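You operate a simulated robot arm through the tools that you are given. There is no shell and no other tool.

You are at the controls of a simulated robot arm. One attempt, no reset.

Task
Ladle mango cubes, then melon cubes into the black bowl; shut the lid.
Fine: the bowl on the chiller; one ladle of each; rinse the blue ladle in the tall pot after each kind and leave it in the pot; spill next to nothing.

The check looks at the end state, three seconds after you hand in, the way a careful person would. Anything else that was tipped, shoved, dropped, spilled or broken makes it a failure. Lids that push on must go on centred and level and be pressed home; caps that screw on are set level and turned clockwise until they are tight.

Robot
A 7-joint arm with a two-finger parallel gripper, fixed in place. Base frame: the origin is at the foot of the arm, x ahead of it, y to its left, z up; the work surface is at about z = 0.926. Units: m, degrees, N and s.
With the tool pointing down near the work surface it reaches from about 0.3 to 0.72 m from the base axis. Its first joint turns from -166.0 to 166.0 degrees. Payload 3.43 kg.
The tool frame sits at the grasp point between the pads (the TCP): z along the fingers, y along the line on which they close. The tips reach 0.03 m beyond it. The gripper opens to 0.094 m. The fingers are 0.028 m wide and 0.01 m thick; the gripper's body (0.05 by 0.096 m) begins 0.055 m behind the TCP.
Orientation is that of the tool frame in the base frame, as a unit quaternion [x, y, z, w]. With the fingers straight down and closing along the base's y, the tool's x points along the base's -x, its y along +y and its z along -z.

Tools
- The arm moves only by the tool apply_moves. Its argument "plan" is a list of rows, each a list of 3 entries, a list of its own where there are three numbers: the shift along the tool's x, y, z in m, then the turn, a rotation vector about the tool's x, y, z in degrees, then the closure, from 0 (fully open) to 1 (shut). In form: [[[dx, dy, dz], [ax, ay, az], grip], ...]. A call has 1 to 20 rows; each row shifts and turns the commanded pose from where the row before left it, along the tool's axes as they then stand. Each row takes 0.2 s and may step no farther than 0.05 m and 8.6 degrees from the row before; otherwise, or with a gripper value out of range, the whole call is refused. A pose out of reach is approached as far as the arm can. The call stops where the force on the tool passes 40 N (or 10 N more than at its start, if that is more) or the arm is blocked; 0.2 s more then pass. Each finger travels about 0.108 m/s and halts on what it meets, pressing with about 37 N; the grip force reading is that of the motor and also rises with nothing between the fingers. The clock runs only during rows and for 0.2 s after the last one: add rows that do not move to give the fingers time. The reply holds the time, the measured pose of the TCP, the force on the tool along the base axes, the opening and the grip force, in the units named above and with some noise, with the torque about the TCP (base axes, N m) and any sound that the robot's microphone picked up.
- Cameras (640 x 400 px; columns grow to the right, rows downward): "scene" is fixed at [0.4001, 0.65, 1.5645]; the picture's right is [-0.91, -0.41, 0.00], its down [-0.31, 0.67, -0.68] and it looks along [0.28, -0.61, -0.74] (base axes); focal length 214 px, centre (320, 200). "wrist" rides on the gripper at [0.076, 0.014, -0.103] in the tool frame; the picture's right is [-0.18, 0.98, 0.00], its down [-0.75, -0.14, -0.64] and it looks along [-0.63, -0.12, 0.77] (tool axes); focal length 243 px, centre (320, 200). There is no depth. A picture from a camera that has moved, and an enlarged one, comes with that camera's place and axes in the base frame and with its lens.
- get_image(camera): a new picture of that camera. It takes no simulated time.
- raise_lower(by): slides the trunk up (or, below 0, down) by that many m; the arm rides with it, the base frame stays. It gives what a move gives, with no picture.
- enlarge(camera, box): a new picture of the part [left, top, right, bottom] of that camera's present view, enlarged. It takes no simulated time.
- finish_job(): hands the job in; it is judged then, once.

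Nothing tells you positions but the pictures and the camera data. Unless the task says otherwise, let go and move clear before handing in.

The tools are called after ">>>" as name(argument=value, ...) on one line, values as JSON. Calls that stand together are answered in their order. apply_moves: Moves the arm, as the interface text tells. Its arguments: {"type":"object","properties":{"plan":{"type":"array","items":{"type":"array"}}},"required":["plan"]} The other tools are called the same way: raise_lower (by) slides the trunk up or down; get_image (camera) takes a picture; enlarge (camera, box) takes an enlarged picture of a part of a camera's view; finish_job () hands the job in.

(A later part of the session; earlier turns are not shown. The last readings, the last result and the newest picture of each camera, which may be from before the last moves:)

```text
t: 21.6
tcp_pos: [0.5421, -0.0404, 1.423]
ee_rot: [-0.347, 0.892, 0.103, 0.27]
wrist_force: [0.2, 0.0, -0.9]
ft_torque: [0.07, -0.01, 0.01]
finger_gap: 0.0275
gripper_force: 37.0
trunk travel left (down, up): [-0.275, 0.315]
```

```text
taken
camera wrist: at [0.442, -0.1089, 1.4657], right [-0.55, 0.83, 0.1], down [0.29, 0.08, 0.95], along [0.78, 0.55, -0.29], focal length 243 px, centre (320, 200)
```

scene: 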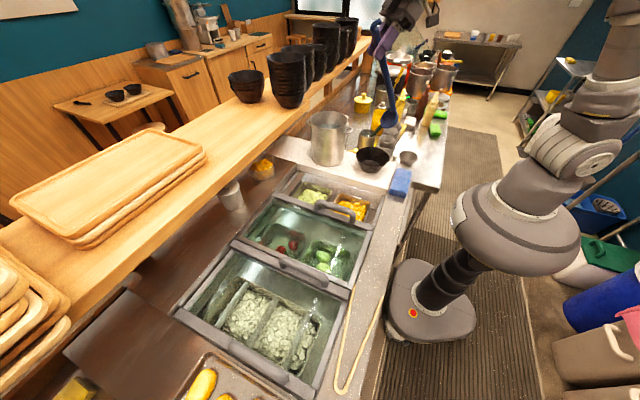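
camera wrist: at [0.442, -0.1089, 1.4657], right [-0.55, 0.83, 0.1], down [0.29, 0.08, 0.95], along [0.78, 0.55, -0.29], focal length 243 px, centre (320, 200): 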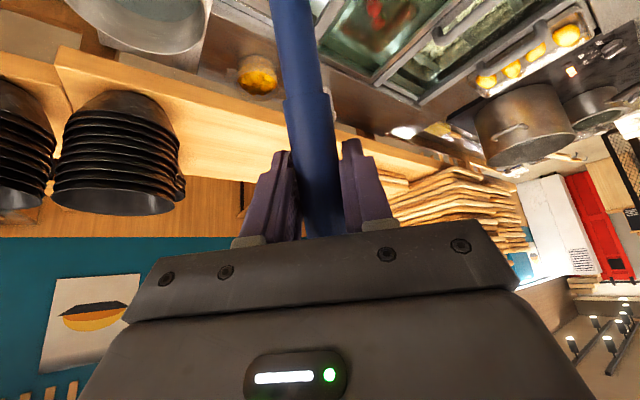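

>>> enlarge(camera="scene", box=[350, 70, 420, 140])

>>> enlarge(camera="scene", box=[310, 180, 390, 230])

```text
5.71 times, centred on (385, 105) of scene
camera zoom: at [0.4001, 0.65, 1.5645], right [-0.91, -0.41, 0.0], down [-0.31, 0.67, -0.68], along [0.28, -0.61, -0.74], focal length 1226 px, centre (-51, 743)
```

zoom: 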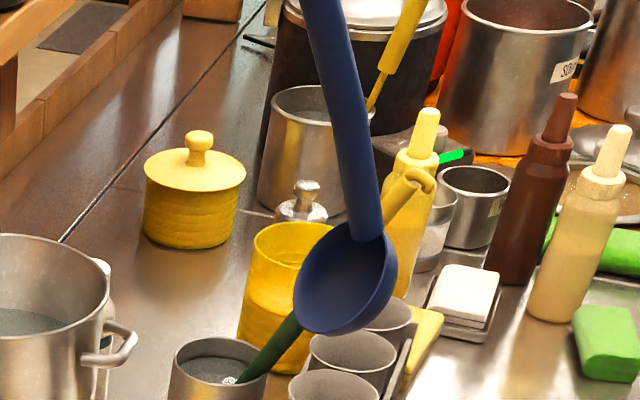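

```text
8.00 times, centred on (350, 205) of scene
camera zoom: at [0.4001, 0.65, 1.5645], right [-0.91, -0.41, 0.0], down [-0.31, 0.67, -0.68], along [0.28, -0.61, -0.74], focal length 1716 px, centre (80, 160)
```

zoom: 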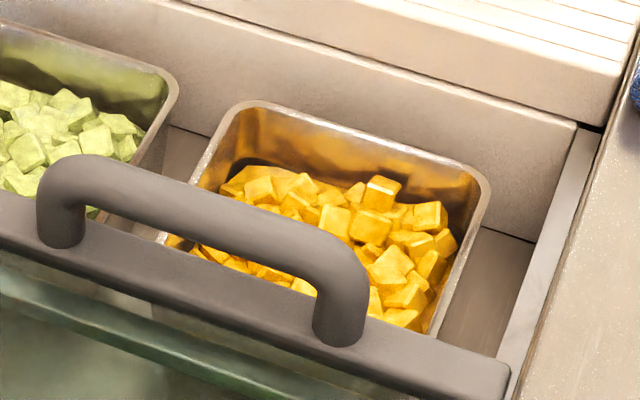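

The tilted cup sits within about 6 mm of where my model predicts, so I can place it reliably. The mango bin spans roughly x 0.455–0.597 and y -0.012–0.128, with its rim at 0.86 and the cubes at about 0.83. I'll move above its near corner and down to just above the rim.

>>> apply_moves(plan=[[[-0.0315, 0.0265, 0.0208], [0, 0, 0], 1], [[-0.0315, 0.0265, 0.0208], [0, 0, 0], 1], [[-0.0315, 0.0264, 0.0208], [0, 0, 0], 1], [[0.0228, 0.0001, 0.0343], [0, 0, 0], 1], [[0.0228, 0.0001, 0.0343], [0, 0, 0], 1], [[0.0228, 0.0001, 0.0343], [0, 0, 0], 1], [[0.0228, 0.0001, 0.0343], [0, 0, 0], 1], [[0.0228, 0.0001, 0.0343], [0, 0, 0], 1], [[0.0228, 0.0001, 0.0343], [0, 0, 0], 1], [[0.0228, 0.0001, 0.0343], [0, 0, 0], 1], [[0, 0, 0], [0, 0, 0], 1]])

>>> enlarge(camera="scene", box=[290, 140, 410, 230])

>>> get_image(camera="scene")

```text
t: 24.0
tcp_pos: [0.5742, 0.0949, 1.1347]
ee_rot: [-0.346, 0.892, 0.103, 0.271]
wrist_force: [0.2, -0.6, -1.0]
ft_torque: [0.04, -0.05, -0.01]
finger_gap: 0.0277
gripper_force: 36.9
trunk travel left (down, up): [-0.275, 0.315]
```

```text
4.44 times, centred on (350, 185) of scene
camera zoom: at [0.4001, 0.65, 1.5645], right [-0.91, -0.41, 0.0], down [-0.31, 0.67, -0.68], along [0.28, -0.61, -0.74], focal length 953 px, centre (187, 267)
```

zoom: 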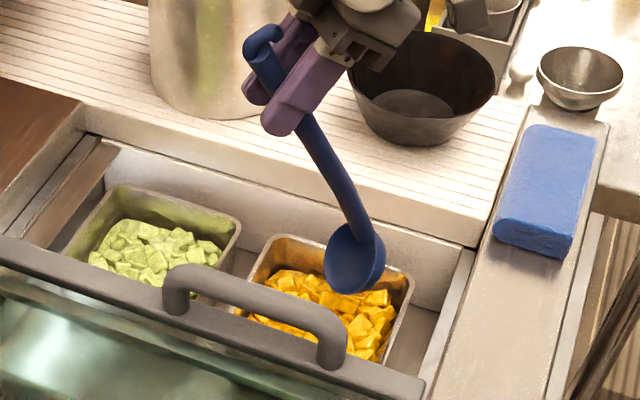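

```text
taken
```

scene: 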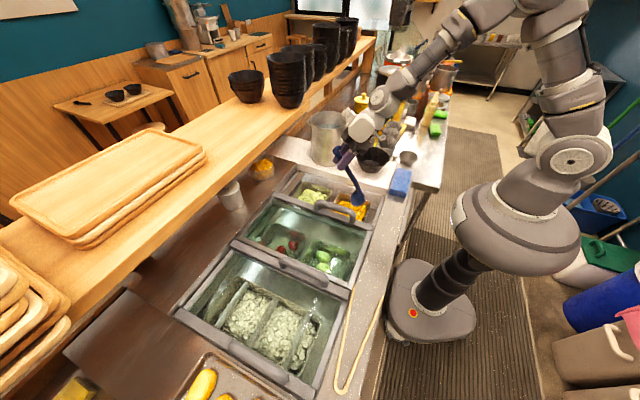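

The cup is poised over the mango bin with its lip forward. I'll lower it to the cubes, then press in slowly while watching the force.

>>> apply_moves(plan=[[[0.0111, 0.0, 0.0166], [0, 0, 0], 1], [[0.0111, 0, 0.0166], [0, 0, 0], 1], [[0.0083, 0, 0.0125], [0, 0, 0], 1], [[0.0042, 0, 0.0062], [0, 0, 0], 1], [[0.0028, 0, 0.0042], [0, 0, 0], 1], [[0.0028, 0, 0.0042], [0, 0, 0], 1], [[0, 0, 0], [0, 0, 0], 1]])

>>> enlarge(camera="scene", box=[310, 165, 390, 225])

```text
t: 25.6
tcp_pos: [0.5729, 0.0957, 1.0609]
ee_rot: [-0.347, 0.892, 0.103, 0.271]
wrist_force: [0.2, -0.1, 0.2]
ft_torque: [0.06, -0.03, 0.01]
finger_gap: 0.0277
gripper_force: 36.8
trunk travel left (down, up): [-0.275, 0.315]
```

```text
6.67 times, centred on (350, 195) of scene
camera zoom: at [0.4001, 0.65, 1.5645], right [-0.91, -0.41, 0.0], down [-0.31, 0.67, -0.68], along [0.28, -0.61, -0.74], focal length 1430 px, centre (120, 233)
```

zoom: 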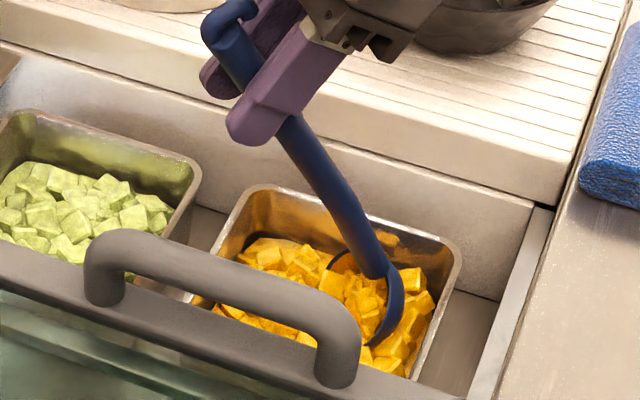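

The cup has entered the cubes with almost no resistance. I'll go a little deeper in small steps.

>>> apply_moves(plan=[[[0.0028, 0, 0.0042], [0, 0, 0], 1], [[0.0028, 0, 0.0042], [0, 0, 0], 1], [[0.0028, 0, 0.0042], [0, 0, 0], 1], [[0, 0, 0], [0, 0, 0], 1]])

>>> enlarge(camera="scene", box=[320, 180, 380, 225])

```text
t: 26.6
tcp_pos: [0.5709, 0.0956, 1.0465]
ee_rot: [-0.346, 0.893, 0.102, 0.271]
wrist_force: [-0.2, 0.3, 0.3]
ft_torque: [0.05, -0.05, 0.01]
finger_gap: 0.0274
gripper_force: 37.2
trunk travel left (down, up): [-0.275, 0.315]
```

```text
8.89 times, centred on (350, 202) of scene
camera zoom: at [0.4001, 0.65, 1.5645], right [-0.91, -0.41, 0.0], down [-0.31, 0.67, -0.68], along [0.28, -0.61, -0.74], focal length 1906 px, centre (53, 178)
```

zoom: 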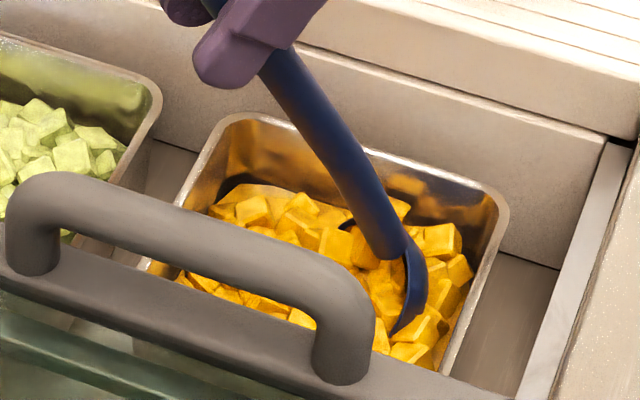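

Still no real resistance, and the cup is well into the cubes. Now I'll sweep it forward while rolling it upright, holding depth for the first half.

>>> apply_moves(plan=[[[0.0152, 0, -0.0226], [0, -8.5, 0], 1], [[0.0158, 0, -0.0218], [0, -8.5, 0], 1], [[0.0166, 0, -0.0211], [0, -8.5, 0], 1], [[0, 0, 0], [0, 0, 0], 1]])

>>> enlarge(camera="scene", box=[310, 150, 410, 225])

```text
t: 27.6
tcp_pos: [0.5148, 0.0439, 1.0626]
ee_rot: [-0.316, 0.81, 0.177, 0.461]
wrist_force: [-0.3, -0.4, -0.6]
ft_torque: [0.0, 0.03, 0.0]
finger_gap: 0.0276
gripper_force: 37.3
trunk travel left (down, up): [-0.275, 0.315]
```

```text
5.33 times, centred on (360, 188) of scene
camera zoom: at [0.4001, 0.65, 1.5645], right [-0.91, -0.41, 0.0], down [-0.31, 0.67, -0.68], along [0.28, -0.61, -0.74], focal length 1144 px, centre (107, 267)
```

zoom: 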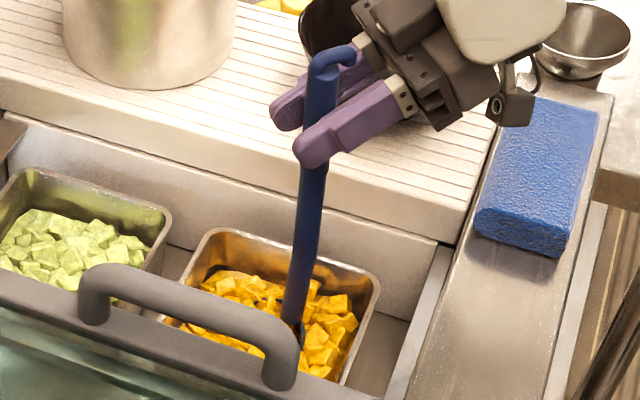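

Submerged and tracking well near the bin's centre. Now I'll finish levelling while lifting, so the wrist camera stays well above the sponge.

>>> apply_moves(plan=[[[0.0071, 0, -0.0266], [0, -8.5, 0], 1], [[0.0017, 0, -0.0267], [0, -8.5, 0], 1], [[-0.0049, 0, -0.0255], [0, -8.5, 0], 1], [[0, 0, 0], [0, 0, 0], 1]])

>>> enlarge(camera="scene", box=[310, 130, 430, 225])

```text
t: 28.6
tcp_pos: [0.4603, -0.0091, 1.0935]
ee_rot: [-0.269, 0.688, 0.242, 0.629]
wrist_force: [0.0, -0.1, -1.2]
ft_torque: [-0.06, 0.05, 0.0]
finger_gap: 0.0276
gripper_force: 37.5
trunk travel left (down, up): [-0.275, 0.315]
```

```text
4.21 times, centred on (370, 178) of scene
camera zoom: at [0.4001, 0.65, 1.5645], right [-0.91, -0.41, 0.0], down [-0.31, 0.67, -0.68], along [0.28, -0.61, -0.74], focal length 903 px, centre (110, 295)
```

zoom: 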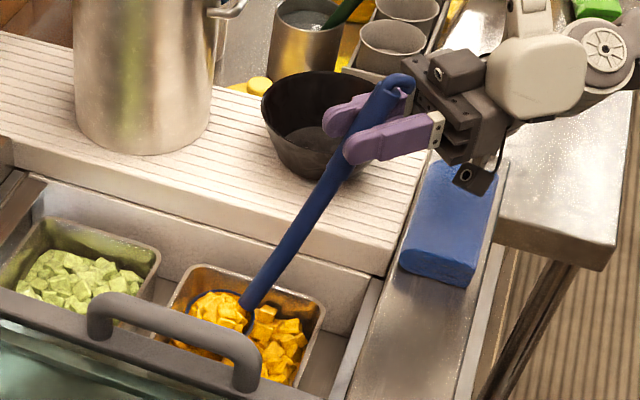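

The cup now holds a heap of mango. I'll raise it straight up and check what it carries.

>>> apply_moves(plan=[[[-0.0149, 0, -0.0014], [0, 0, 0], 1], [[-0.0249, 0, -0.0023], [0, 0, 0], 1], [[-0.0299, 0, -0.0027], [0, 0, 0], 1], [[-0.0299, 0, -0.0027], [0, 0, 0], 1], [[-0.0299, 0, -0.0027], [0, 0, 0], 1], [[0, 0, 0], [0, 0, 0], 1]])

>>> enlarge(camera="scene", box=[300, 130, 420, 225])

>>> enlarge(camera="scene", box=[320, 150, 380, 195])

```text
t: 30.0
tcp_pos: [0.4589, -0.0079, 1.2209]
ee_rot: [-0.269, 0.689, 0.243, 0.628]
wrist_force: [0.2, -0.3, -0.8]
ft_torque: [-0.04, 0.08, -0.01]
finger_gap: 0.0277
gripper_force: 36.6
trunk travel left (down, up): [-0.275, 0.315]
```

```text
4.21 times, centred on (360, 178) of scene
camera zoom: at [0.4001, 0.65, 1.5645], right [-0.91, -0.41, 0.0], down [-0.31, 0.67, -0.68], along [0.28, -0.61, -0.74], focal length 903 px, centre (152, 295)
```

zoom: 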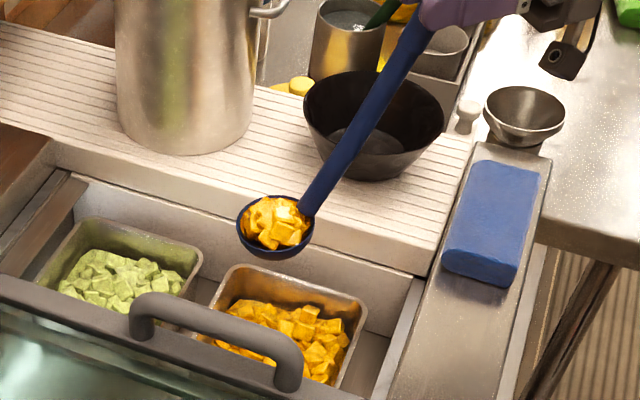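

```text
8.89 times, centred on (350, 172) of scene
camera zoom: at [0.4001, 0.65, 1.5645], right [-0.91, -0.41, 0.0], down [-0.31, 0.67, -0.68], along [0.28, -0.61, -0.74], focal length 1906 px, centre (53, 444)
```

zoom: 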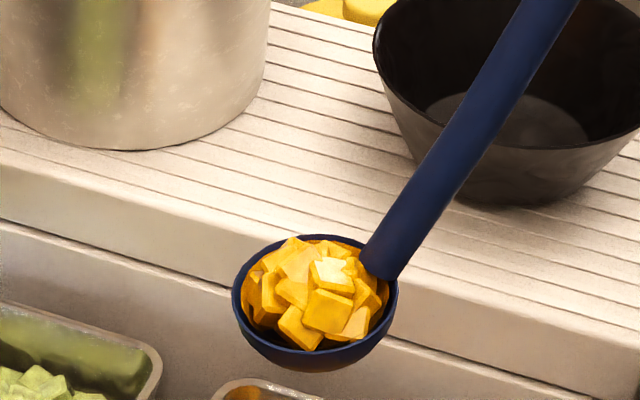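

That's a full, tidy ladle of mango. I'll turn it toward about 65° and carry it level and slowly to just above the black bowl, which I take to be centred at (0.506, -0.16) with its rim at z 0.993.

>>> apply_moves(plan=[[[-0.0149, 0, -0.0014], [-7.67, 0, -0.72], 1], [[-0.0149, 0, -0.0014], [-7.67, 0, -0.72], 1], [[-0.0149, 0, -0.0014], [-7.67, 0, -0.72], 1], [[0.0012, -0.0053, -0.0124], [0, 0, 0], 1], [[0.0023, -0.0106, -0.0247], [0, 0, 0], 1], [[0.0023, -0.0106, -0.0247], [0, 0, 0], 1], [[0.0023, -0.0106, -0.0247], [0, 0, 0], 1], [[0.0023, -0.0106, -0.0247], [0, 0, 0], 1], [[0.0023, -0.0106, -0.0247], [0, 0, 0], 1], [[0.0023, -0.0106, -0.0247], [0, 0, 0], 1], [[0.0023, -0.0106, -0.0247], [0, 0, 0], 1], [[0.0023, -0.0106, -0.0247], [0, 0, 0], 1], [[0.0023, -0.0106, -0.0247], [0, 0, 0], 1], [[0.0012, -0.0053, -0.0124], [0, 0, 0], 1], [[0, 0, 0], [0, 0, 0], 1]])

>>> enlarge(camera="scene", box=[320, 100, 420, 175])

>>> get_image(camera="scene")

```text
t: 33.2
tcp_pos: [0.4503, -0.2767, 1.2672]
ee_rot: [-0.401, 0.621, 0.363, 0.567]
wrist_force: [0.0, -0.8, -0.8]
ft_torque: [-0.07, 0.0, 0.05]
finger_gap: 0.0278
gripper_force: 37.3
trunk travel left (down, up): [-0.275, 0.315]
```

```text
5.33 times, centred on (370, 138) of scene
camera zoom: at [0.4001, 0.65, 1.5645], right [-0.91, -0.41, 0.0], down [-0.31, 0.67, -0.68], along [0.28, -0.61, -0.74], focal length 1144 px, centre (53, 533)
```

zoom: 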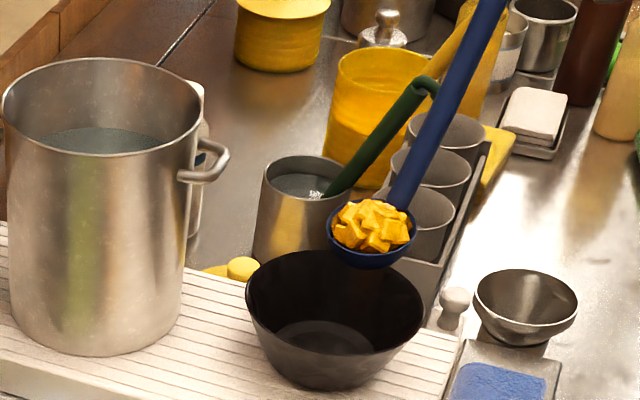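

```text
taken
```

scene: 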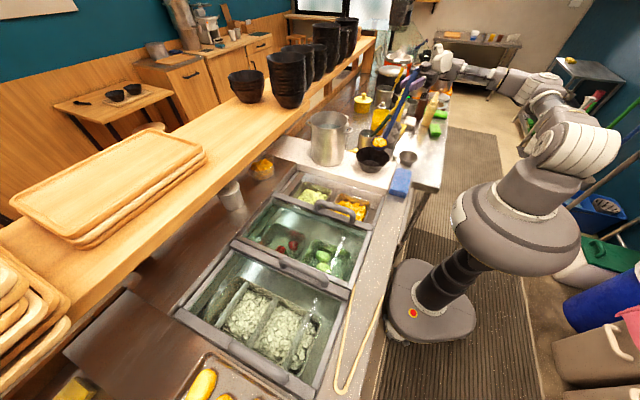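

The cup of mango hangs just above the bowl, slightly behind its centre, which is where the pour should start. I'll tip it forward about the cup, pausing partway.

>>> apply_moves(plan=[[[0.0199, 0, 0.0018], [0, 0, 0], 1], [[-0.0168, 0, 0.0293], [0, 8.5, 0], 1], [[-0.0168, 0, 0.0293], [0, 8.5, 0], 1], [[-0.0168, 0, 0.0293], [0, 8.5, 0], 1], [[-0.0168, 0, 0.0293], [0, 8.5, 0], 1], [[0, 0, 0], [0, 0, 0], 1]])

>>> enlarge(camera="scene", box=[320, 100, 420, 175])

```text
t: 34.6
tcp_pos: [0.5053, -0.1615, 1.2731]
ee_rot: [-0.489, 0.761, 0.229, 0.359]
wrist_force: [0.3, 0.1, -1.3]
ft_torque: [-0.01, -0.01, 0.01]
finger_gap: 0.0275
gripper_force: 36.3
trunk travel left (down, up): [-0.275, 0.315]
```

```text
5.33 times, centred on (370, 138) of scene
camera zoom: at [0.4001, 0.65, 1.5645], right [-0.91, -0.41, 0.0], down [-0.31, 0.67, -0.68], along [0.28, -0.61, -0.74], focal length 1144 px, centre (53, 533)
```

zoom: 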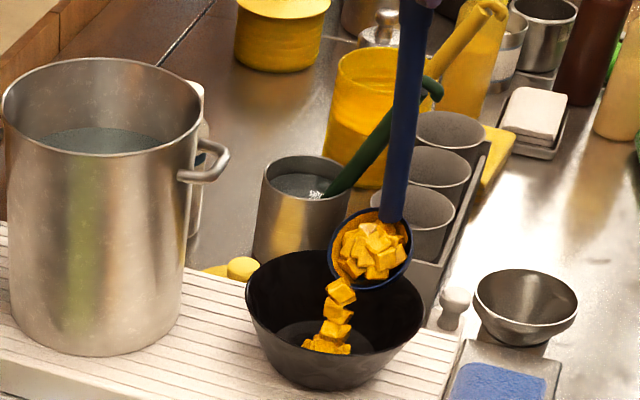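

The mango is already streaming into the bowl, landing inside. I'll keep tipping.

>>> apply_moves(plan=[[[-0.0168, 0, 0.0293], [0, 8.5, 0], 1], [[-0.0168, 0, 0.0293], [0, 8.5, 0], 1], [[-0.0168, 0, 0.0293], [0, 8.5, 0], 1], [[-0.0168, 0, 0.0293], [0, 8.5, 0], 1], [[0, 0, 0], [0, 0, 0], 1], [[0, 0, 0], [0, 0, 0], 1]])

>>> enlarge(camera="scene", box=[320, 100, 420, 175])

```text
t: 36.0
tcp_pos: [0.5582, -0.045, 1.2227]
ee_rot: [-0.535, 0.832, 0.076, 0.122]
wrist_force: [0.4, 0.4, -0.3]
ft_torque: [0.06, -0.07, -0.02]
finger_gap: 0.0277
gripper_force: 37.5
trunk travel left (down, up): [-0.275, 0.315]
```

```text
5.33 times, centred on (370, 138) of scene
camera zoom: at [0.4001, 0.65, 1.5645], right [-0.91, -0.41, 0.0], down [-0.31, 0.67, -0.68], along [0.28, -0.61, -0.74], focal length 1144 px, centre (53, 533)
```

zoom: 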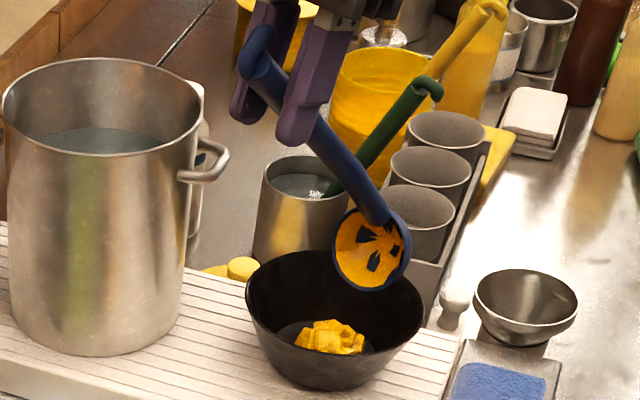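

Nearly all of it is in the bowl, with a little still clinging in the cup. I'll tip further and hold to empty it.

>>> apply_moves(plan=[[[-0.0168, 0, 0.0293], [0, 8.5, 0], 1], [[-0.0168, 0, 0.0293], [0, 8.5, 0], 1], [[-0.0168, 0, 0.0293], [0, 8.5, 0], 1], [[-0.0168, 0, 0.0293], [0, 8.5, 0], 1], [[0, 0, 0], [0, 0, 0], 1], [[0, 0, 0], [0, 0, 0], 1], [[0, 0, 0], [0, 0, 0], 1]])

>>> enlarge(camera="scene", box=[320, 100, 420, 175])

```text
t: 37.6
tcp_pos: [0.591, 0.0204, 1.1103]
ee_rot: [-0.534, 0.831, -0.084, -0.127]
wrist_force: [0.9, 0.5, -1.5]
ft_torque: [0.08, -0.06, -0.01]
finger_gap: 0.0277
gripper_force: 37.1
trunk travel left (down, up): [-0.275, 0.315]
```

```text
5.33 times, centred on (370, 138) of scene
camera zoom: at [0.4001, 0.65, 1.5645], right [-0.91, -0.41, 0.0], down [-0.31, 0.67, -0.68], along [0.28, -0.61, -0.74], focal length 1144 px, centre (53, 533)
```

zoom: 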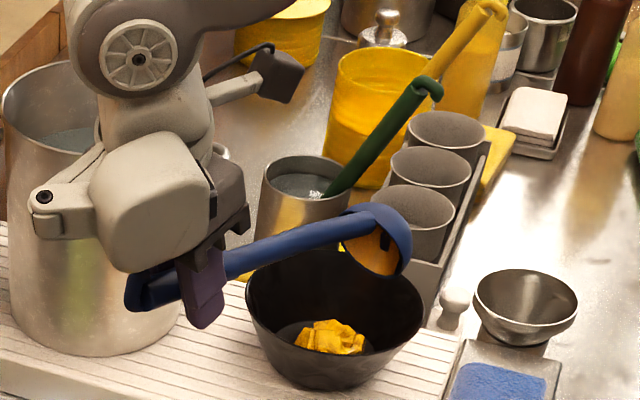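

Some orange still clings in the cup. There's room to tip further, so I'll go to about 127° and hold.

>>> apply_moves(plan=[[[-0.0168, 0, 0.0293], [0, 8.5, 0], 1], [[-0.0168, 0, 0.0293], [0, 8.5, 0], 1], [[-0.0168, 0, 0.0293], [0, 8.5, 0], 1], [[0, 0, 0], [0, 0, 0], 1], [[0, 0, 0], [0, 0, 0], 1], [[0, 0, 0], [0, 0, 0], 1], [[0, 0, 0], [0, 0, 0], 1]])

>>> enlarge(camera="scene", box=[320, 100, 420, 175])

>>> enlarge(camera="scene", box=[364, 130, 400, 157])

```text
t: 39.2
tcp_pos: [0.5914, 0.0242, 1.0076]
ee_rot: [-0.502, 0.784, -0.2, -0.307]
wrist_force: [0.5, -0.6, -0.8]
ft_torque: [0.09, -0.04, 0.04]
finger_gap: 0.0274
gripper_force: 37.4
trunk travel left (down, up): [-0.275, 0.315]
```

```text
5.33 times, centred on (370, 138) of scene
camera zoom: at [0.4001, 0.65, 1.5645], right [-0.91, -0.41, 0.0], down [-0.31, 0.67, -0.68], along [0.28, -0.61, -0.74], focal length 1144 px, centre (53, 533)
```

zoom: 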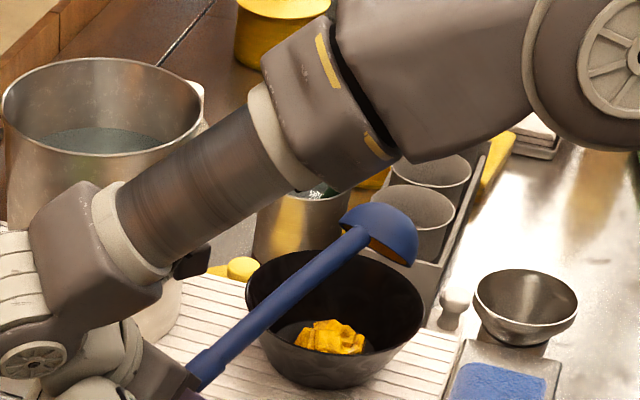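

```text
14.81 times, centred on (382, 144) of scene
camera zoom: at [0.4001, 0.65, 1.5645], right [-0.91, -0.41, 0.0], down [-0.31, 0.67, -0.68], along [0.28, -0.61, -0.74], focal length 3177 px, centre (-598, 1037)
```

zoom: 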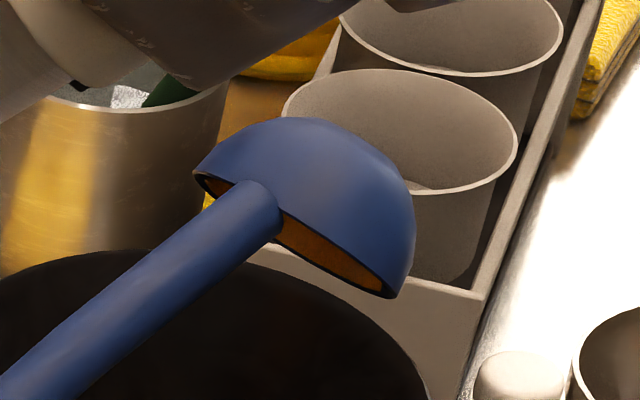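

The bowl holds the mango and only a thin film remains in the cup, which the rinse is for. I'll roll back the same way I came.

>>> apply_moves(plan=[[[0.021, 0, -0.0265], [0, -8.5, 0], 1], [[0.021, 0, -0.0265], [0, -8.5, 0], 1], [[0.021, 0, -0.0265], [0, -8.5, 0], 1], [[0.021, 0, -0.0265], [0, -8.5, 0], 1], [[0.021, 0, -0.0265], [0, -8.5, 0], 1], [[0.021, 0, -0.0265], [0, -8.5, 0], 1], [[0.021, 0, -0.0265], [0, -8.5, 0], 1], [[0.021, 0, -0.0265], [0, -8.5, 0], 1], [[0, 0, 0], [0, 0, 0], 1]])

>>> get_image(camera="scene")

>>> enlarge(camera="scene", box=[300, 90, 420, 225])

```text
t: 41.2
tcp_pos: [0.5484, -0.0728, 1.2427]
ee_rot: [-0.529, 0.82, 0.116, 0.185]
wrist_force: [-0.3, 0.1, -1.2]
ft_torque: [0.05, -0.02, 0.05]
finger_gap: 0.0277
gripper_force: 37.0
trunk travel left (down, up): [-0.275, 0.315]
```

```text
taken
```

scene: 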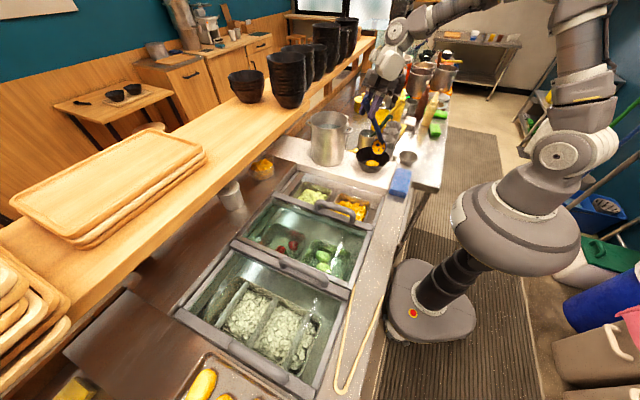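

```text
2.96 times, centred on (360, 158) of scene
camera zoom: at [0.4001, 0.65, 1.5645], right [-0.91, -0.41, 0.0], down [-0.31, 0.67, -0.68], along [0.28, -0.61, -0.74], focal length 636 px, centre (202, 326)
```

zoom: 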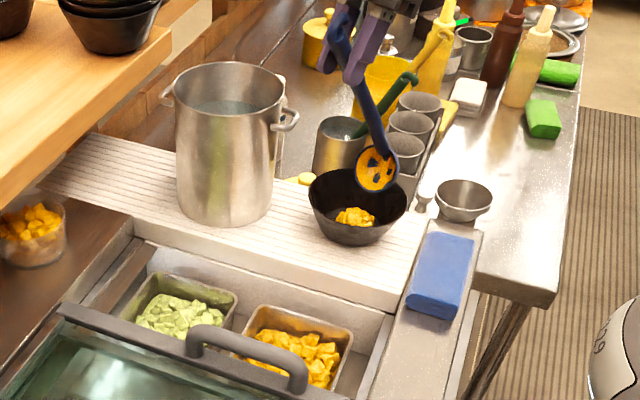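

Everything is in place and the bowl has its mango. I'll lift, level the cup and turn it back to face straight ahead for the rinse.

>>> apply_moves(plan=[[[-0.016, 0, -0.0339], [0, 0, 0], 1], [[-0.016, 0, -0.0339], [0, 0, 0], 1], [[-0.016, 0, -0.0339], [0, 0, 0], 1], [[-0.016, 0, -0.0339], [0, 0, 0], 1], [[0, 0, 0], [0, -8.5, 0], 1], [[0, 0, 0], [0, -8.5, 0], 1], [[0, 0, 0], [0, -8.5, 0], 1], [[0, 0, 0], [0, -8.5, 0], 1], [[0, 0, 0], [0, -8.5, 0], 1], [[0, 0, 0], [0, -8.5, 0], 1], [[0, 0, 0], [0, -8.5, 0], 1], [[0, 0, 0], [0, 0, 0], 1]])

>>> apply_moves(plan=[[[0, 0, 0], [8.07, 0, 0.75], 1], [[0, 0, 0], [8.07, 0, 0.75], 1], [[0, 0, 0], [8.07, 0, 0.75], 1], [[0, 0, 0], [8.07, 0, 0.75], 1], [[0, 0, 0], [8.07, 0, 0.75], 1], [[0, 0, 0], [8.07, 0, 0.75], 1], [[0, 0, 0], [8.07, 0, 0.75], 1], [[0, 0, 0], [8.07, 0, 0.75], 1], [[0, 0, 0], [0, 0, 0], 1]])

>>> get_image(camera="scene")

```text
t: 43.8
tcp_pos: [0.5448, -0.0713, 1.3921]
ee_rot: [-0.4, 0.622, 0.362, 0.568]
wrist_force: [-0.3, 0.9, -0.5]
ft_torque: [-0.02, 0.03, -0.01]
finger_gap: 0.0277
gripper_force: 37.3
trunk travel left (down, up): [-0.275, 0.315]
```

```text
t: 45.8
tcp_pos: [0.5445, -0.0722, 1.3927]
ee_rot: [-0.005, 0.739, 0.002, 0.674]
wrist_force: [-0.9, 0.7, -0.2]
ft_torque: [-0.01, 0.06, 0.02]
finger_gap: 0.0277
gripper_force: 37.1
trunk travel left (down, up): [-0.275, 0.315]
```

```text
taken
```

scene: 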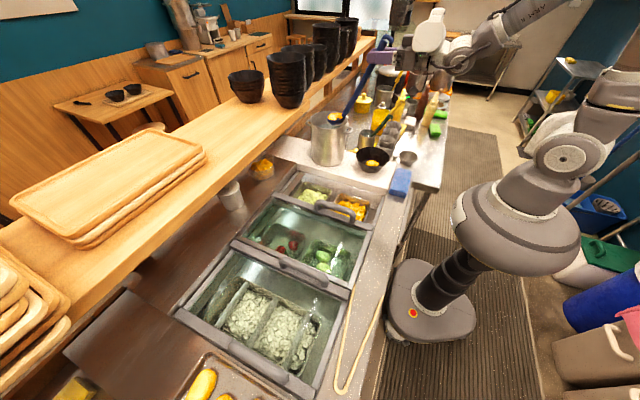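

Facing forward again, with a thin mango film in the cup. I'll tip it slightly so the shaft stands clear of the rim, centre over the pot, and check before dipping.

>>> apply_moves(plan=[[[0, 0, 0], [0, 8.5, 0], 1], [[0, 0, 0], [0, 8.5, 0], 1], [[-0.0278, 0, -0.0113], [0, 0, 0], 1], [[-0.0104, -0.0208, 0.034], [0, 0, 0], 1], [[-0.0104, -0.0208, 0.034], [0, 0, 0], 1], [[-0.0104, -0.0208, 0.034], [0, 0, 0], 1], [[-0.0104, -0.0208, 0.034], [0, 0, 0], 1], [[0, 0, 0], [0, 0, 0], 1]])

>>> enlarge(camera="scene", box=[280, 60, 400, 170])

```text
t: 47.6
tcp_pos: [0.6839, -0.1481, 1.4096]
ee_rot: [-0.006, 0.829, 0.002, 0.559]
wrist_force: [-0.1, -0.4, -0.4]
ft_torque: [-0.02, 0.09, -0.02]
finger_gap: 0.0276
gripper_force: 37.3
trunk travel left (down, up): [-0.275, 0.315]
```

```text
3.64 times, centred on (340, 115) of scene
camera zoom: at [0.4001, 0.65, 1.5645], right [-0.91, -0.41, 0.0], down [-0.31, 0.67, -0.68], along [0.28, -0.61, -0.74], focal length 780 px, centre (247, 509)
```

zoom: 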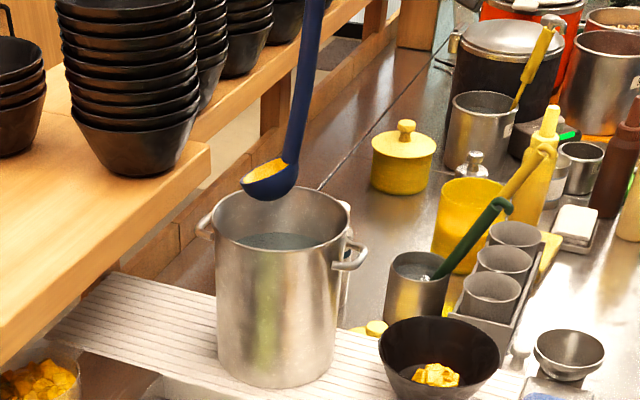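

The cup is centred above the pot. I'll dip it under the water and swirl gently.

>>> apply_moves(plan=[[[0.0343, -0.001, 0.014], [0, 0, 0], 1], [[0.0343, -0.001, 0.014], [0, 0, 0], 1], [[0.0343, -0.001, 0.014], [0, 0, 0], 1], [[0.0343, -0.001, 0.014], [0, 0, 0], 1], [[0.0343, 0, 0.014], [0, 0, 0], 1], [[0, 0, 0], [0, 0, 0], 1]])

>>> enlarge(camera="scene", box=[280, 60, 400, 170])

```text
t: 49.0
tcp_pos: [0.6877, -0.1584, 1.2253]
ee_rot: [-0.005, 0.829, 0.001, 0.559]
wrist_force: [-0.5, 1.0, -0.9]
ft_torque: [0.0, 0.0, 0.0]
finger_gap: 0.0274
gripper_force: 37.1
trunk travel left (down, up): [-0.275, 0.315]
```

```text
3.64 times, centred on (340, 115) of scene
camera zoom: at [0.4001, 0.65, 1.5645], right [-0.91, -0.41, 0.0], down [-0.31, 0.67, -0.68], along [0.28, -0.61, -0.74], focal length 780 px, centre (247, 509)
```

zoom: 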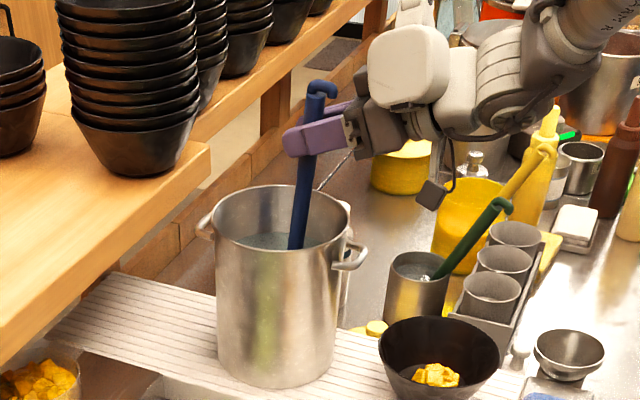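

>>> apply_moves(plan=[[[0, 0.02, 0], [0, 0, 0], 1], [[-0.0056, 0, 0.0139], [0, 0, 0], 1], [[0, -0.03, 0], [0, 0, 0], 1], [[0.0075, 0, -0.0185], [0, 0, 0], 1], [[0, 0.03, 0], [0, 0, 0], 1], [[-0.0075, 0, 0.0185], [0, 0, 0], 1], [[0, -0.03, 0], [0, 0, 0], 1], [[0.0056, 0, -0.0139], [0, 0, 0], 1], [[0, 0.01, 0], [0, 0, 0], 1], [[-0.0277, 0, -0.0112], [0, 0, 0], 1], [[0.0277, 0, 0.0112], [0, 0, 0], 1], [[0, 0, 0], [0, 0, 0], 1]])

>>> apply_moves(plan=[[[-0.0343, 0, -0.014], [0, 0, 0], 1], [[-0.0343, 0, -0.014], [0, 0, 0], 1], [[-0.0343, 0, -0.014], [0, 0, 0], 1], [[-0.0343, 0, -0.014], [0, 0, 0], 1], [[-0.0343, 0, -0.014], [0, 0, 0], 1], [[-0.0343, 0, -0.014], [0, 0, 0], 1], [[0, 0, 0], [0, 0, 0], 1]])

>>> enlarge(camera="scene", box=[280, 60, 400, 170])

>>> enlarge(camera="scene", box=[305, 85, 350, 115])

```text
t: 51.6
tcp_pos: [0.6884, -0.1581, 1.2244]
ee_rot: [-0.005, 0.83, 0.0, 0.558]
wrist_force: [-0.5, 0.4, -0.7]
ft_torque: [0.04, 0.04, -0.02]
finger_gap: 0.0277
gripper_force: 36.9
trunk travel left (down, up): [-0.275, 0.315]
```

```text
t: 53.2
tcp_pos: [0.6885, -0.1564, 1.4473]
ee_rot: [-0.005, 0.83, 0.0, 0.558]
wrist_force: [0.2, -0.1, -0.7]
ft_torque: [-0.01, 0.03, -0.01]
finger_gap: 0.0278
gripper_force: 37.0
trunk travel left (down, up): [-0.275, 0.315]
```

```text
3.64 times, centred on (340, 115) of scene
camera zoom: at [0.4001, 0.65, 1.5645], right [-0.91, -0.41, 0.0], down [-0.31, 0.67, -0.68], along [0.28, -0.61, -0.74], focal length 780 px, centre (247, 509)
```

zoom: 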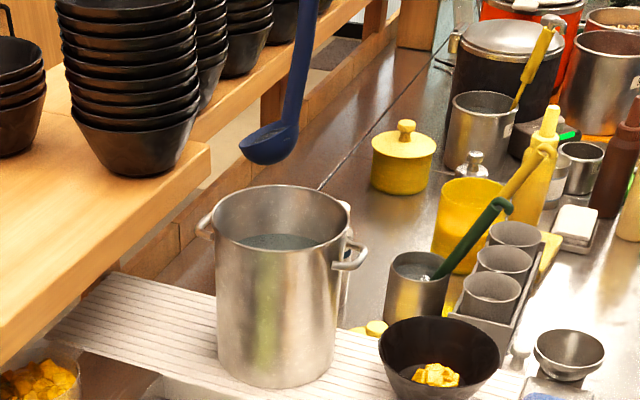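

```text
13.33 times, centred on (328, 100) of scene
camera zoom: at [0.4001, 0.65, 1.5645], right [-0.91, -0.41, 0.0], down [-0.31, 0.67, -0.68], along [0.28, -0.61, -0.74], focal length 2860 px, centre (220, 1533)
```

zoom: 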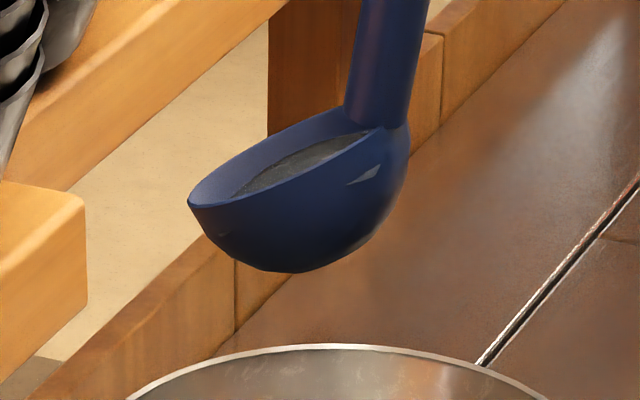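

The cup came up rinsed clean and holding plain water. I'll level it, then roll it sideways over the pot to drain, a little higher this time to stay within reach.

>>> apply_moves(plan=[[[0.021, 0, -0.0265], [0, -8.5, 0], 1], [[0.021, 0, -0.0265], [0, -8.5, 0], 1], [[-0.0398, -0.015, -0.0035], [0, 0, 0], 1], [[0.002, 0.0276, 0], [0, 0, -8.4], 1], [[0.002, 0.0276, 0], [0, 0, -8.4], 1], [[0.002, 0.0276, 0], [0, 0, -8.4], 1], [[0.002, 0.0276, 0], [0, 0, -8.4], 1], [[0.002, 0.0276, 0], [0, 0, -8.4], 1], [[0.002, 0.0276, 0], [0, 0, -8.4], 1], [[0, 0, 0], [0, 0, 0], 1]])

>>> enlarge(camera="scene", box=[280, 50, 400, 160])

```text
t: 55.4
tcp_pos: [0.615, -0.0288, 1.3929]
ee_rot: [-0.319, 0.665, -0.286, 0.611]
wrist_force: [0.5, -1.0, -0.6]
ft_torque: [0.07, 0.08, -0.02]
finger_gap: 0.0276
gripper_force: 37.1
trunk travel left (down, up): [-0.275, 0.315]
```

```text
3.64 times, centred on (340, 105) of scene
camera zoom: at [0.4001, 0.65, 1.5645], right [-0.91, -0.41, 0.0], down [-0.31, 0.67, -0.68], along [0.28, -0.61, -0.74], focal length 780 px, centre (247, 546)
```

zoom: 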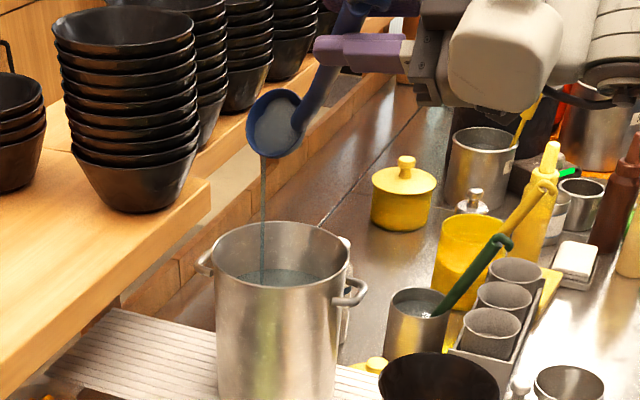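

It's draining cleanly into the pot. I'll continue the roll and hold.

>>> apply_moves(plan=[[[0.002, 0.0276, 0], [0, 0, -8.4], 1], [[0.002, 0.0276, 0], [0, 0, -8.4], 1], [[0.002, 0.0276, 0], [0, 0, -8.4], 1], [[0, 0, 0], [0, 0, 0], 1], [[0, 0, 0], [0, 0, 0], 1], [[0, 0, 0], [0, 0, 0], 1]])

>>> enlarge(camera="scene", box=[280, 50, 400, 160])

```text
t: 56.8
tcp_pos: [0.6094, 0.0109, 1.3213]
ee_rot: [-0.457, 0.58, -0.412, 0.535]
wrist_force: [0.7, 0.4, -1.2]
ft_torque: [0.08, 0.09, -0.01]
finger_gap: 0.0279
gripper_force: 37.2
trunk travel left (down, up): [-0.275, 0.315]
```

```text
3.64 times, centred on (340, 105) of scene
camera zoom: at [0.4001, 0.65, 1.5645], right [-0.91, -0.41, 0.0], down [-0.31, 0.67, -0.68], along [0.28, -0.61, -0.74], focal length 780 px, centre (247, 546)
```

zoom: 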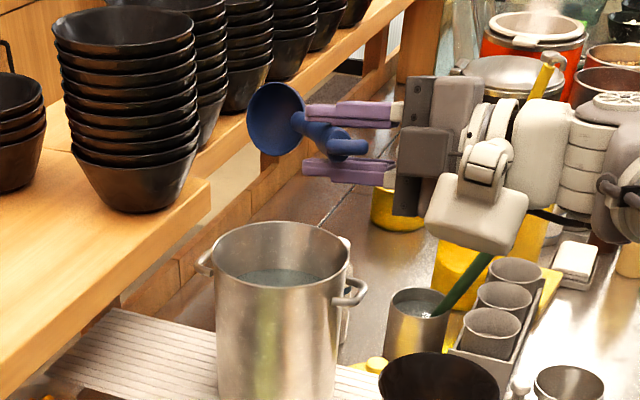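

>>> enlarge(camera="scene", box=[315, 65, 350, 95])

>>> enlarge(camera="scene", box=[280, 120, 420, 230])

```text
13.33 times, centred on (332, 80) of scene
camera zoom: at [0.4001, 0.65, 1.5645], right [-0.91, -0.41, 0.0], down [-0.31, 0.67, -0.68], along [0.28, -0.61, -0.74], focal length 2860 px, centre (153, 1800)
```

zoom: 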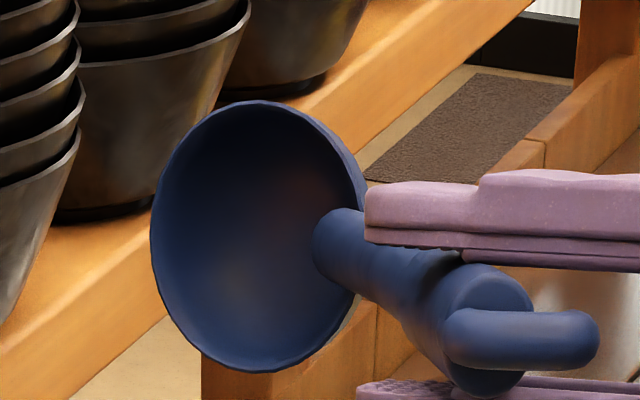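

```text
3.64 times, centred on (350, 175) of scene
camera zoom: at [0.4001, 0.65, 1.5645], right [-0.91, -0.41, 0.0], down [-0.31, 0.67, -0.68], along [0.28, -0.61, -0.74], focal length 780 px, centre (211, 291)
```

zoom: 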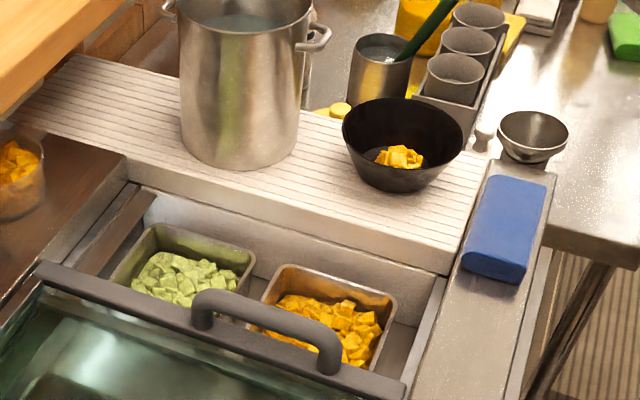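

The cup is empty, and the bowl, bins and board look clean. I'll lift a little, roll back level, and look at the melon bin.

>>> apply_moves(plan=[[[-0.009, -0.0388, -0.0035], [0, 0, 0], 1], [[-0.009, -0.0388, -0.0035], [0, 0, 0], 1], [[0, 0, 0], [0, 0, 8.5], 1], [[0, 0, 0], [0, 0, 8.5], 1], [[0, 0, 0], [0, 0, 8.5], 1], [[0, 0, 0], [0, 0, 8.5], 1], [[0, 0, 0], [0, 0, 8.5], 1], [[0, 0, 0], [0, 0, 8.5], 1], [[0, 0, 0], [0, 0, 8.5], 1], [[0, 0, 0], [0, 0, 8.5], 1], [[0, 0, 0], [0, 0, 8.5], 1], [[0, 0, 0], [0, 0, 0], 1]])

>>> get_image(camera="scene")

>>> enlarge(camera="scene", box=[285, 165, 365, 225])

```text
t: 59.4
tcp_pos: [0.6115, 0.0085, 1.4018]
ee_rot: [0.001, 0.738, 0.009, 0.675]
wrist_force: [-0.6, 0.0, -0.5]
ft_torque: [0.01, 0.01, 0.01]
finger_gap: 0.0274
gripper_force: 37.0
trunk travel left (down, up): [-0.275, 0.315]
```

```text
taken
```

scene: 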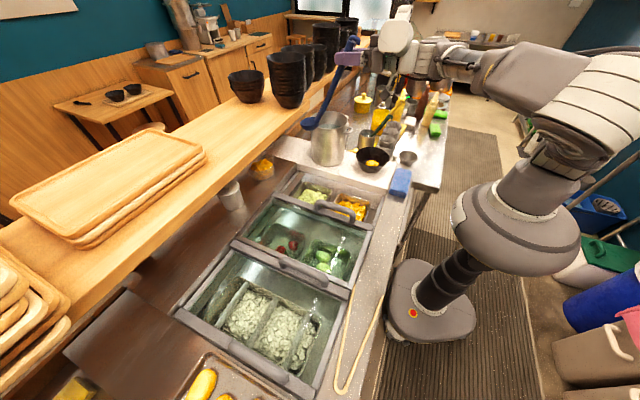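

```text
6.67 times, centred on (325, 195) of scene
camera zoom: at [0.4001, 0.65, 1.5645], right [-0.91, -0.41, 0.0], down [-0.31, 0.67, -0.68], along [0.28, -0.61, -0.74], focal length 1430 px, centre (287, 233)
```

zoom: 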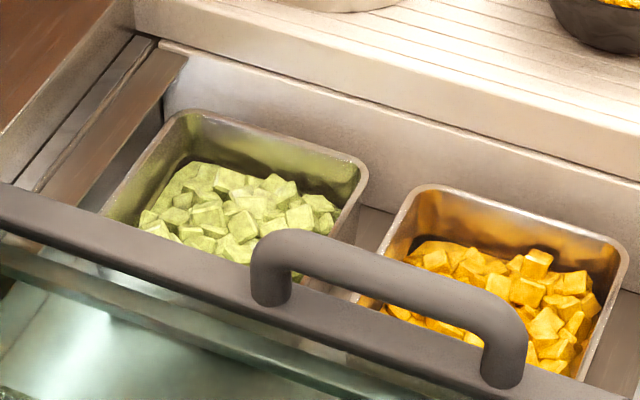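

Empty, level and clean. The melon bin spans about x 0.639–0.780, centred near (0.71, 0.058), and its cubes sit about 1 cm lower than the mango did. I'll tip the lip forward and move in just above its near half.

>>> apply_moves(plan=[[[0, 0.0225, 0], [0, 8.4, 0], 1], [[0, 0.0225, 0], [0, 8.4, 0], 1], [[0, 0, 0], [0, 8.4, 0], 1], [[0, 0, 0], [0, 8.4, 0], 1], [[0, 0, 0], [0, 8.4, 0], 1], [[0, 0, 0], [0, 8.4, 0], 1], [[0.0026, 0, 0.0387], [0, 0, 0], 1], [[0.0026, 0, 0.0387], [0, 0, 0], 1], [[0.0026, 0, 0.0387], [0, 0, 0], 1], [[0.0026, 0, 0.0387], [0, 0, 0], 1], [[0, 0, 0], [0, 0, 0], 1]])

>>> get_image(camera="scene")

>>> enlarge(camera="scene", box=[280, 110, 400, 220])

```text
t: 61.8
tcp_pos: [0.6872, 0.0589, 1.2666]
ee_rot: [-0.003, 0.955, 0.007, 0.296]
wrist_force: [-0.6, 0.4, -0.7]
ft_torque: [0.01, -0.05, 0.0]
finger_gap: 0.0275
gripper_force: 36.6
trunk travel left (down, up): [-0.275, 0.315]
```

```text
taken
```

scene: 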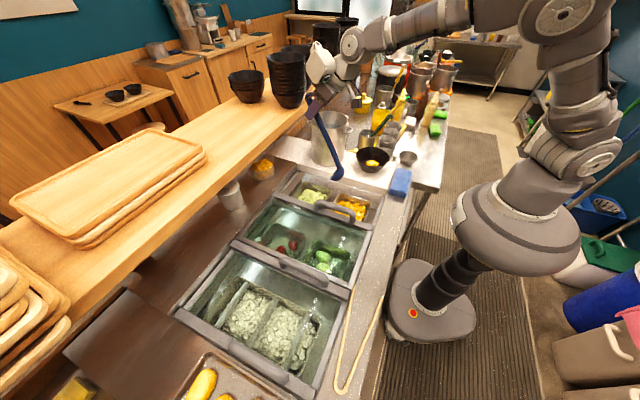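

```text
3.64 times, centred on (340, 165) of scene
camera zoom: at [0.4001, 0.65, 1.5645], right [-0.91, -0.41, 0.0], down [-0.31, 0.67, -0.68], along [0.28, -0.61, -0.74], focal length 780 px, centre (247, 327)
```

zoom: 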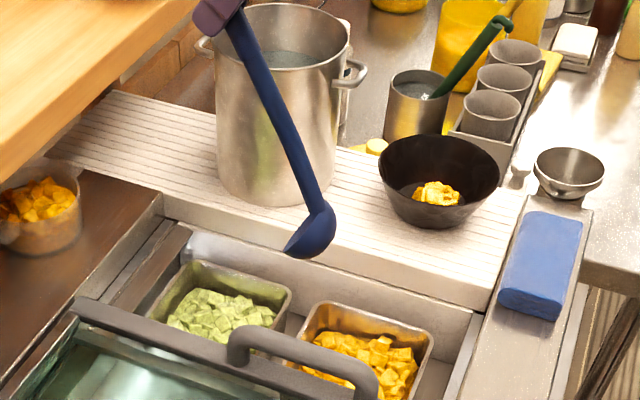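

>>> apply_moves(plan=[[[0.0026, -0.001, 0.0387], [0, 0, 0], 1], [[0.0026, -0.001, 0.0387], [0, 0, 0], 1], [[0.0026, -0.001, 0.0387], [0, 0, 0], 1], [[0.0026, 0, 0.0387], [0, 0, 0], 1], [[0, 0, 0], [0, 0, 0], 1]])

>>> enlarge(camera="scene", box=[270, 140, 370, 215])

```text
t: 63.0
tcp_pos: [0.7654, 0.0578, 1.1339]
ee_rot: [-0.003, 0.955, 0.008, 0.297]
wrist_force: [-0.9, -0.8, -1.1]
ft_torque: [-0.02, -0.01, 0.01]
finger_gap: 0.0275
gripper_force: 37.4
trunk travel left (down, up): [-0.275, 0.315]
```

```text
5.33 times, centred on (320, 178) of scene
camera zoom: at [0.4001, 0.65, 1.5645], right [-0.91, -0.41, 0.0], down [-0.31, 0.67, -0.68], along [0.28, -0.61, -0.74], focal length 1144 px, centre (320, 320)
```

zoom: 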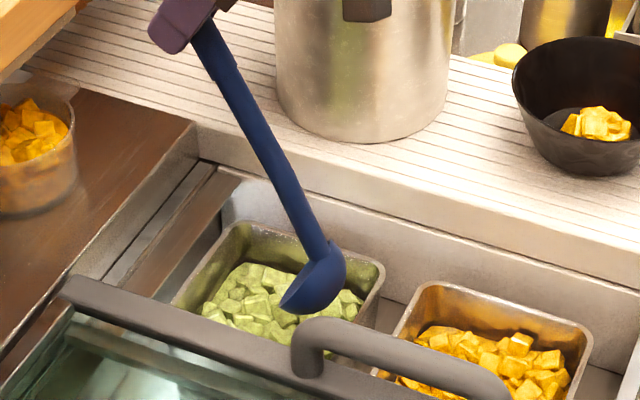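

The cup is over the melon bin. I'll shift a touch forward for wall clearance and press in gently, watching the force.

>>> apply_moves(plan=[[[0.003, -0.001, 0.0222], [0, 0, 0], 1], [[0.0113, -0.001, 0.0165], [0, 0, 0], 1], [[0.0085, 0, 0.0124], [0, 0, 0], 1], [[0.0042, 0, 0.0062], [0, 0, 0], 1], [[0.0042, 0, 0.0062], [0, 0, 0], 1], [[0.0042, 0, 0.0062], [0, 0, 0], 1], [[0.0042, 0, 0.0062], [0, 0, 0], 1], [[0, 0, 0], [0, 0, 0], 1]])

>>> enlarge(camera="scene", box=[270, 150, 370, 225])

```text
t: 64.8
tcp_pos: [0.7779, 0.0534, 1.0487]
ee_rot: [-0.004, 0.955, 0.008, 0.297]
wrist_force: [0.7, -0.1, -1.2]
ft_torque: [0.01, -0.02, 0.0]
finger_gap: 0.0276
gripper_force: 37.1
trunk travel left (down, up): [-0.275, 0.315]
```

```text
5.33 times, centred on (320, 188) of scene
camera zoom: at [0.4001, 0.65, 1.5645], right [-0.91, -0.41, 0.0], down [-0.31, 0.67, -0.68], along [0.28, -0.61, -0.74], focal length 1144 px, centre (320, 267)
```

zoom: 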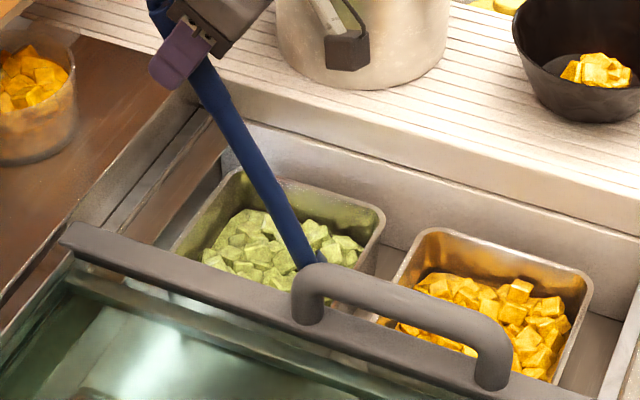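

No resistance, and the depth is good. I'll go about a centimetre deeper, then sweep forward and roll upright with a lift at the end.

>>> apply_moves(plan=[[[0.0034, 0, 0.005], [0, 0, 0], 1], [[0.0034, 0, 0.005], [0, 0, 0], 1], [[0.0152, 0, -0.0226], [0, -8.5, 0], 1], [[0.0158, 0, -0.0218], [0, -8.5, 0], 1], [[0.0166, 0, -0.0211], [0, -8.5, 0], 1], [[0, 0, 0], [0, 0, 0], 1]])

>>> enlarge(camera="scene", box=[270, 140, 390, 225])

```text
t: 66.2
tcp_pos: [0.7, 0.0545, 1.0569]
ee_rot: [-0.002, 0.864, 0.009, 0.503]
wrist_force: [0.9, -1.1, 26.4]
ft_torque: [-0.07, 0.22, 0.04]
finger_gap: 0.0277
gripper_force: 37.1
trunk travel left (down, up): [-0.275, 0.315]
```

```text
4.71 times, centred on (330, 182) of scene
camera zoom: at [0.4001, 0.65, 1.5645], right [-0.91, -0.41, 0.0], down [-0.31, 0.67, -0.68], along [0.28, -0.61, -0.74], focal length 1009 px, centre (273, 282)
```

zoom: 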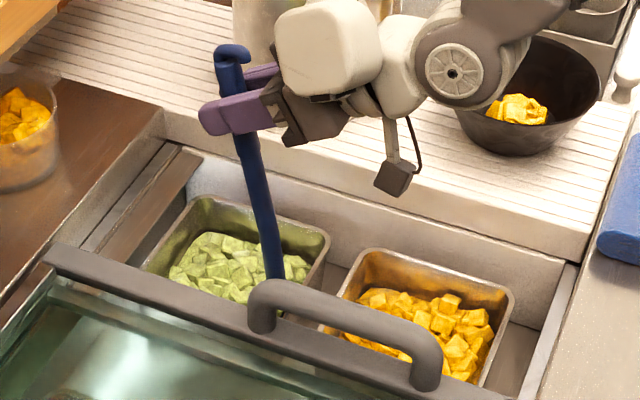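

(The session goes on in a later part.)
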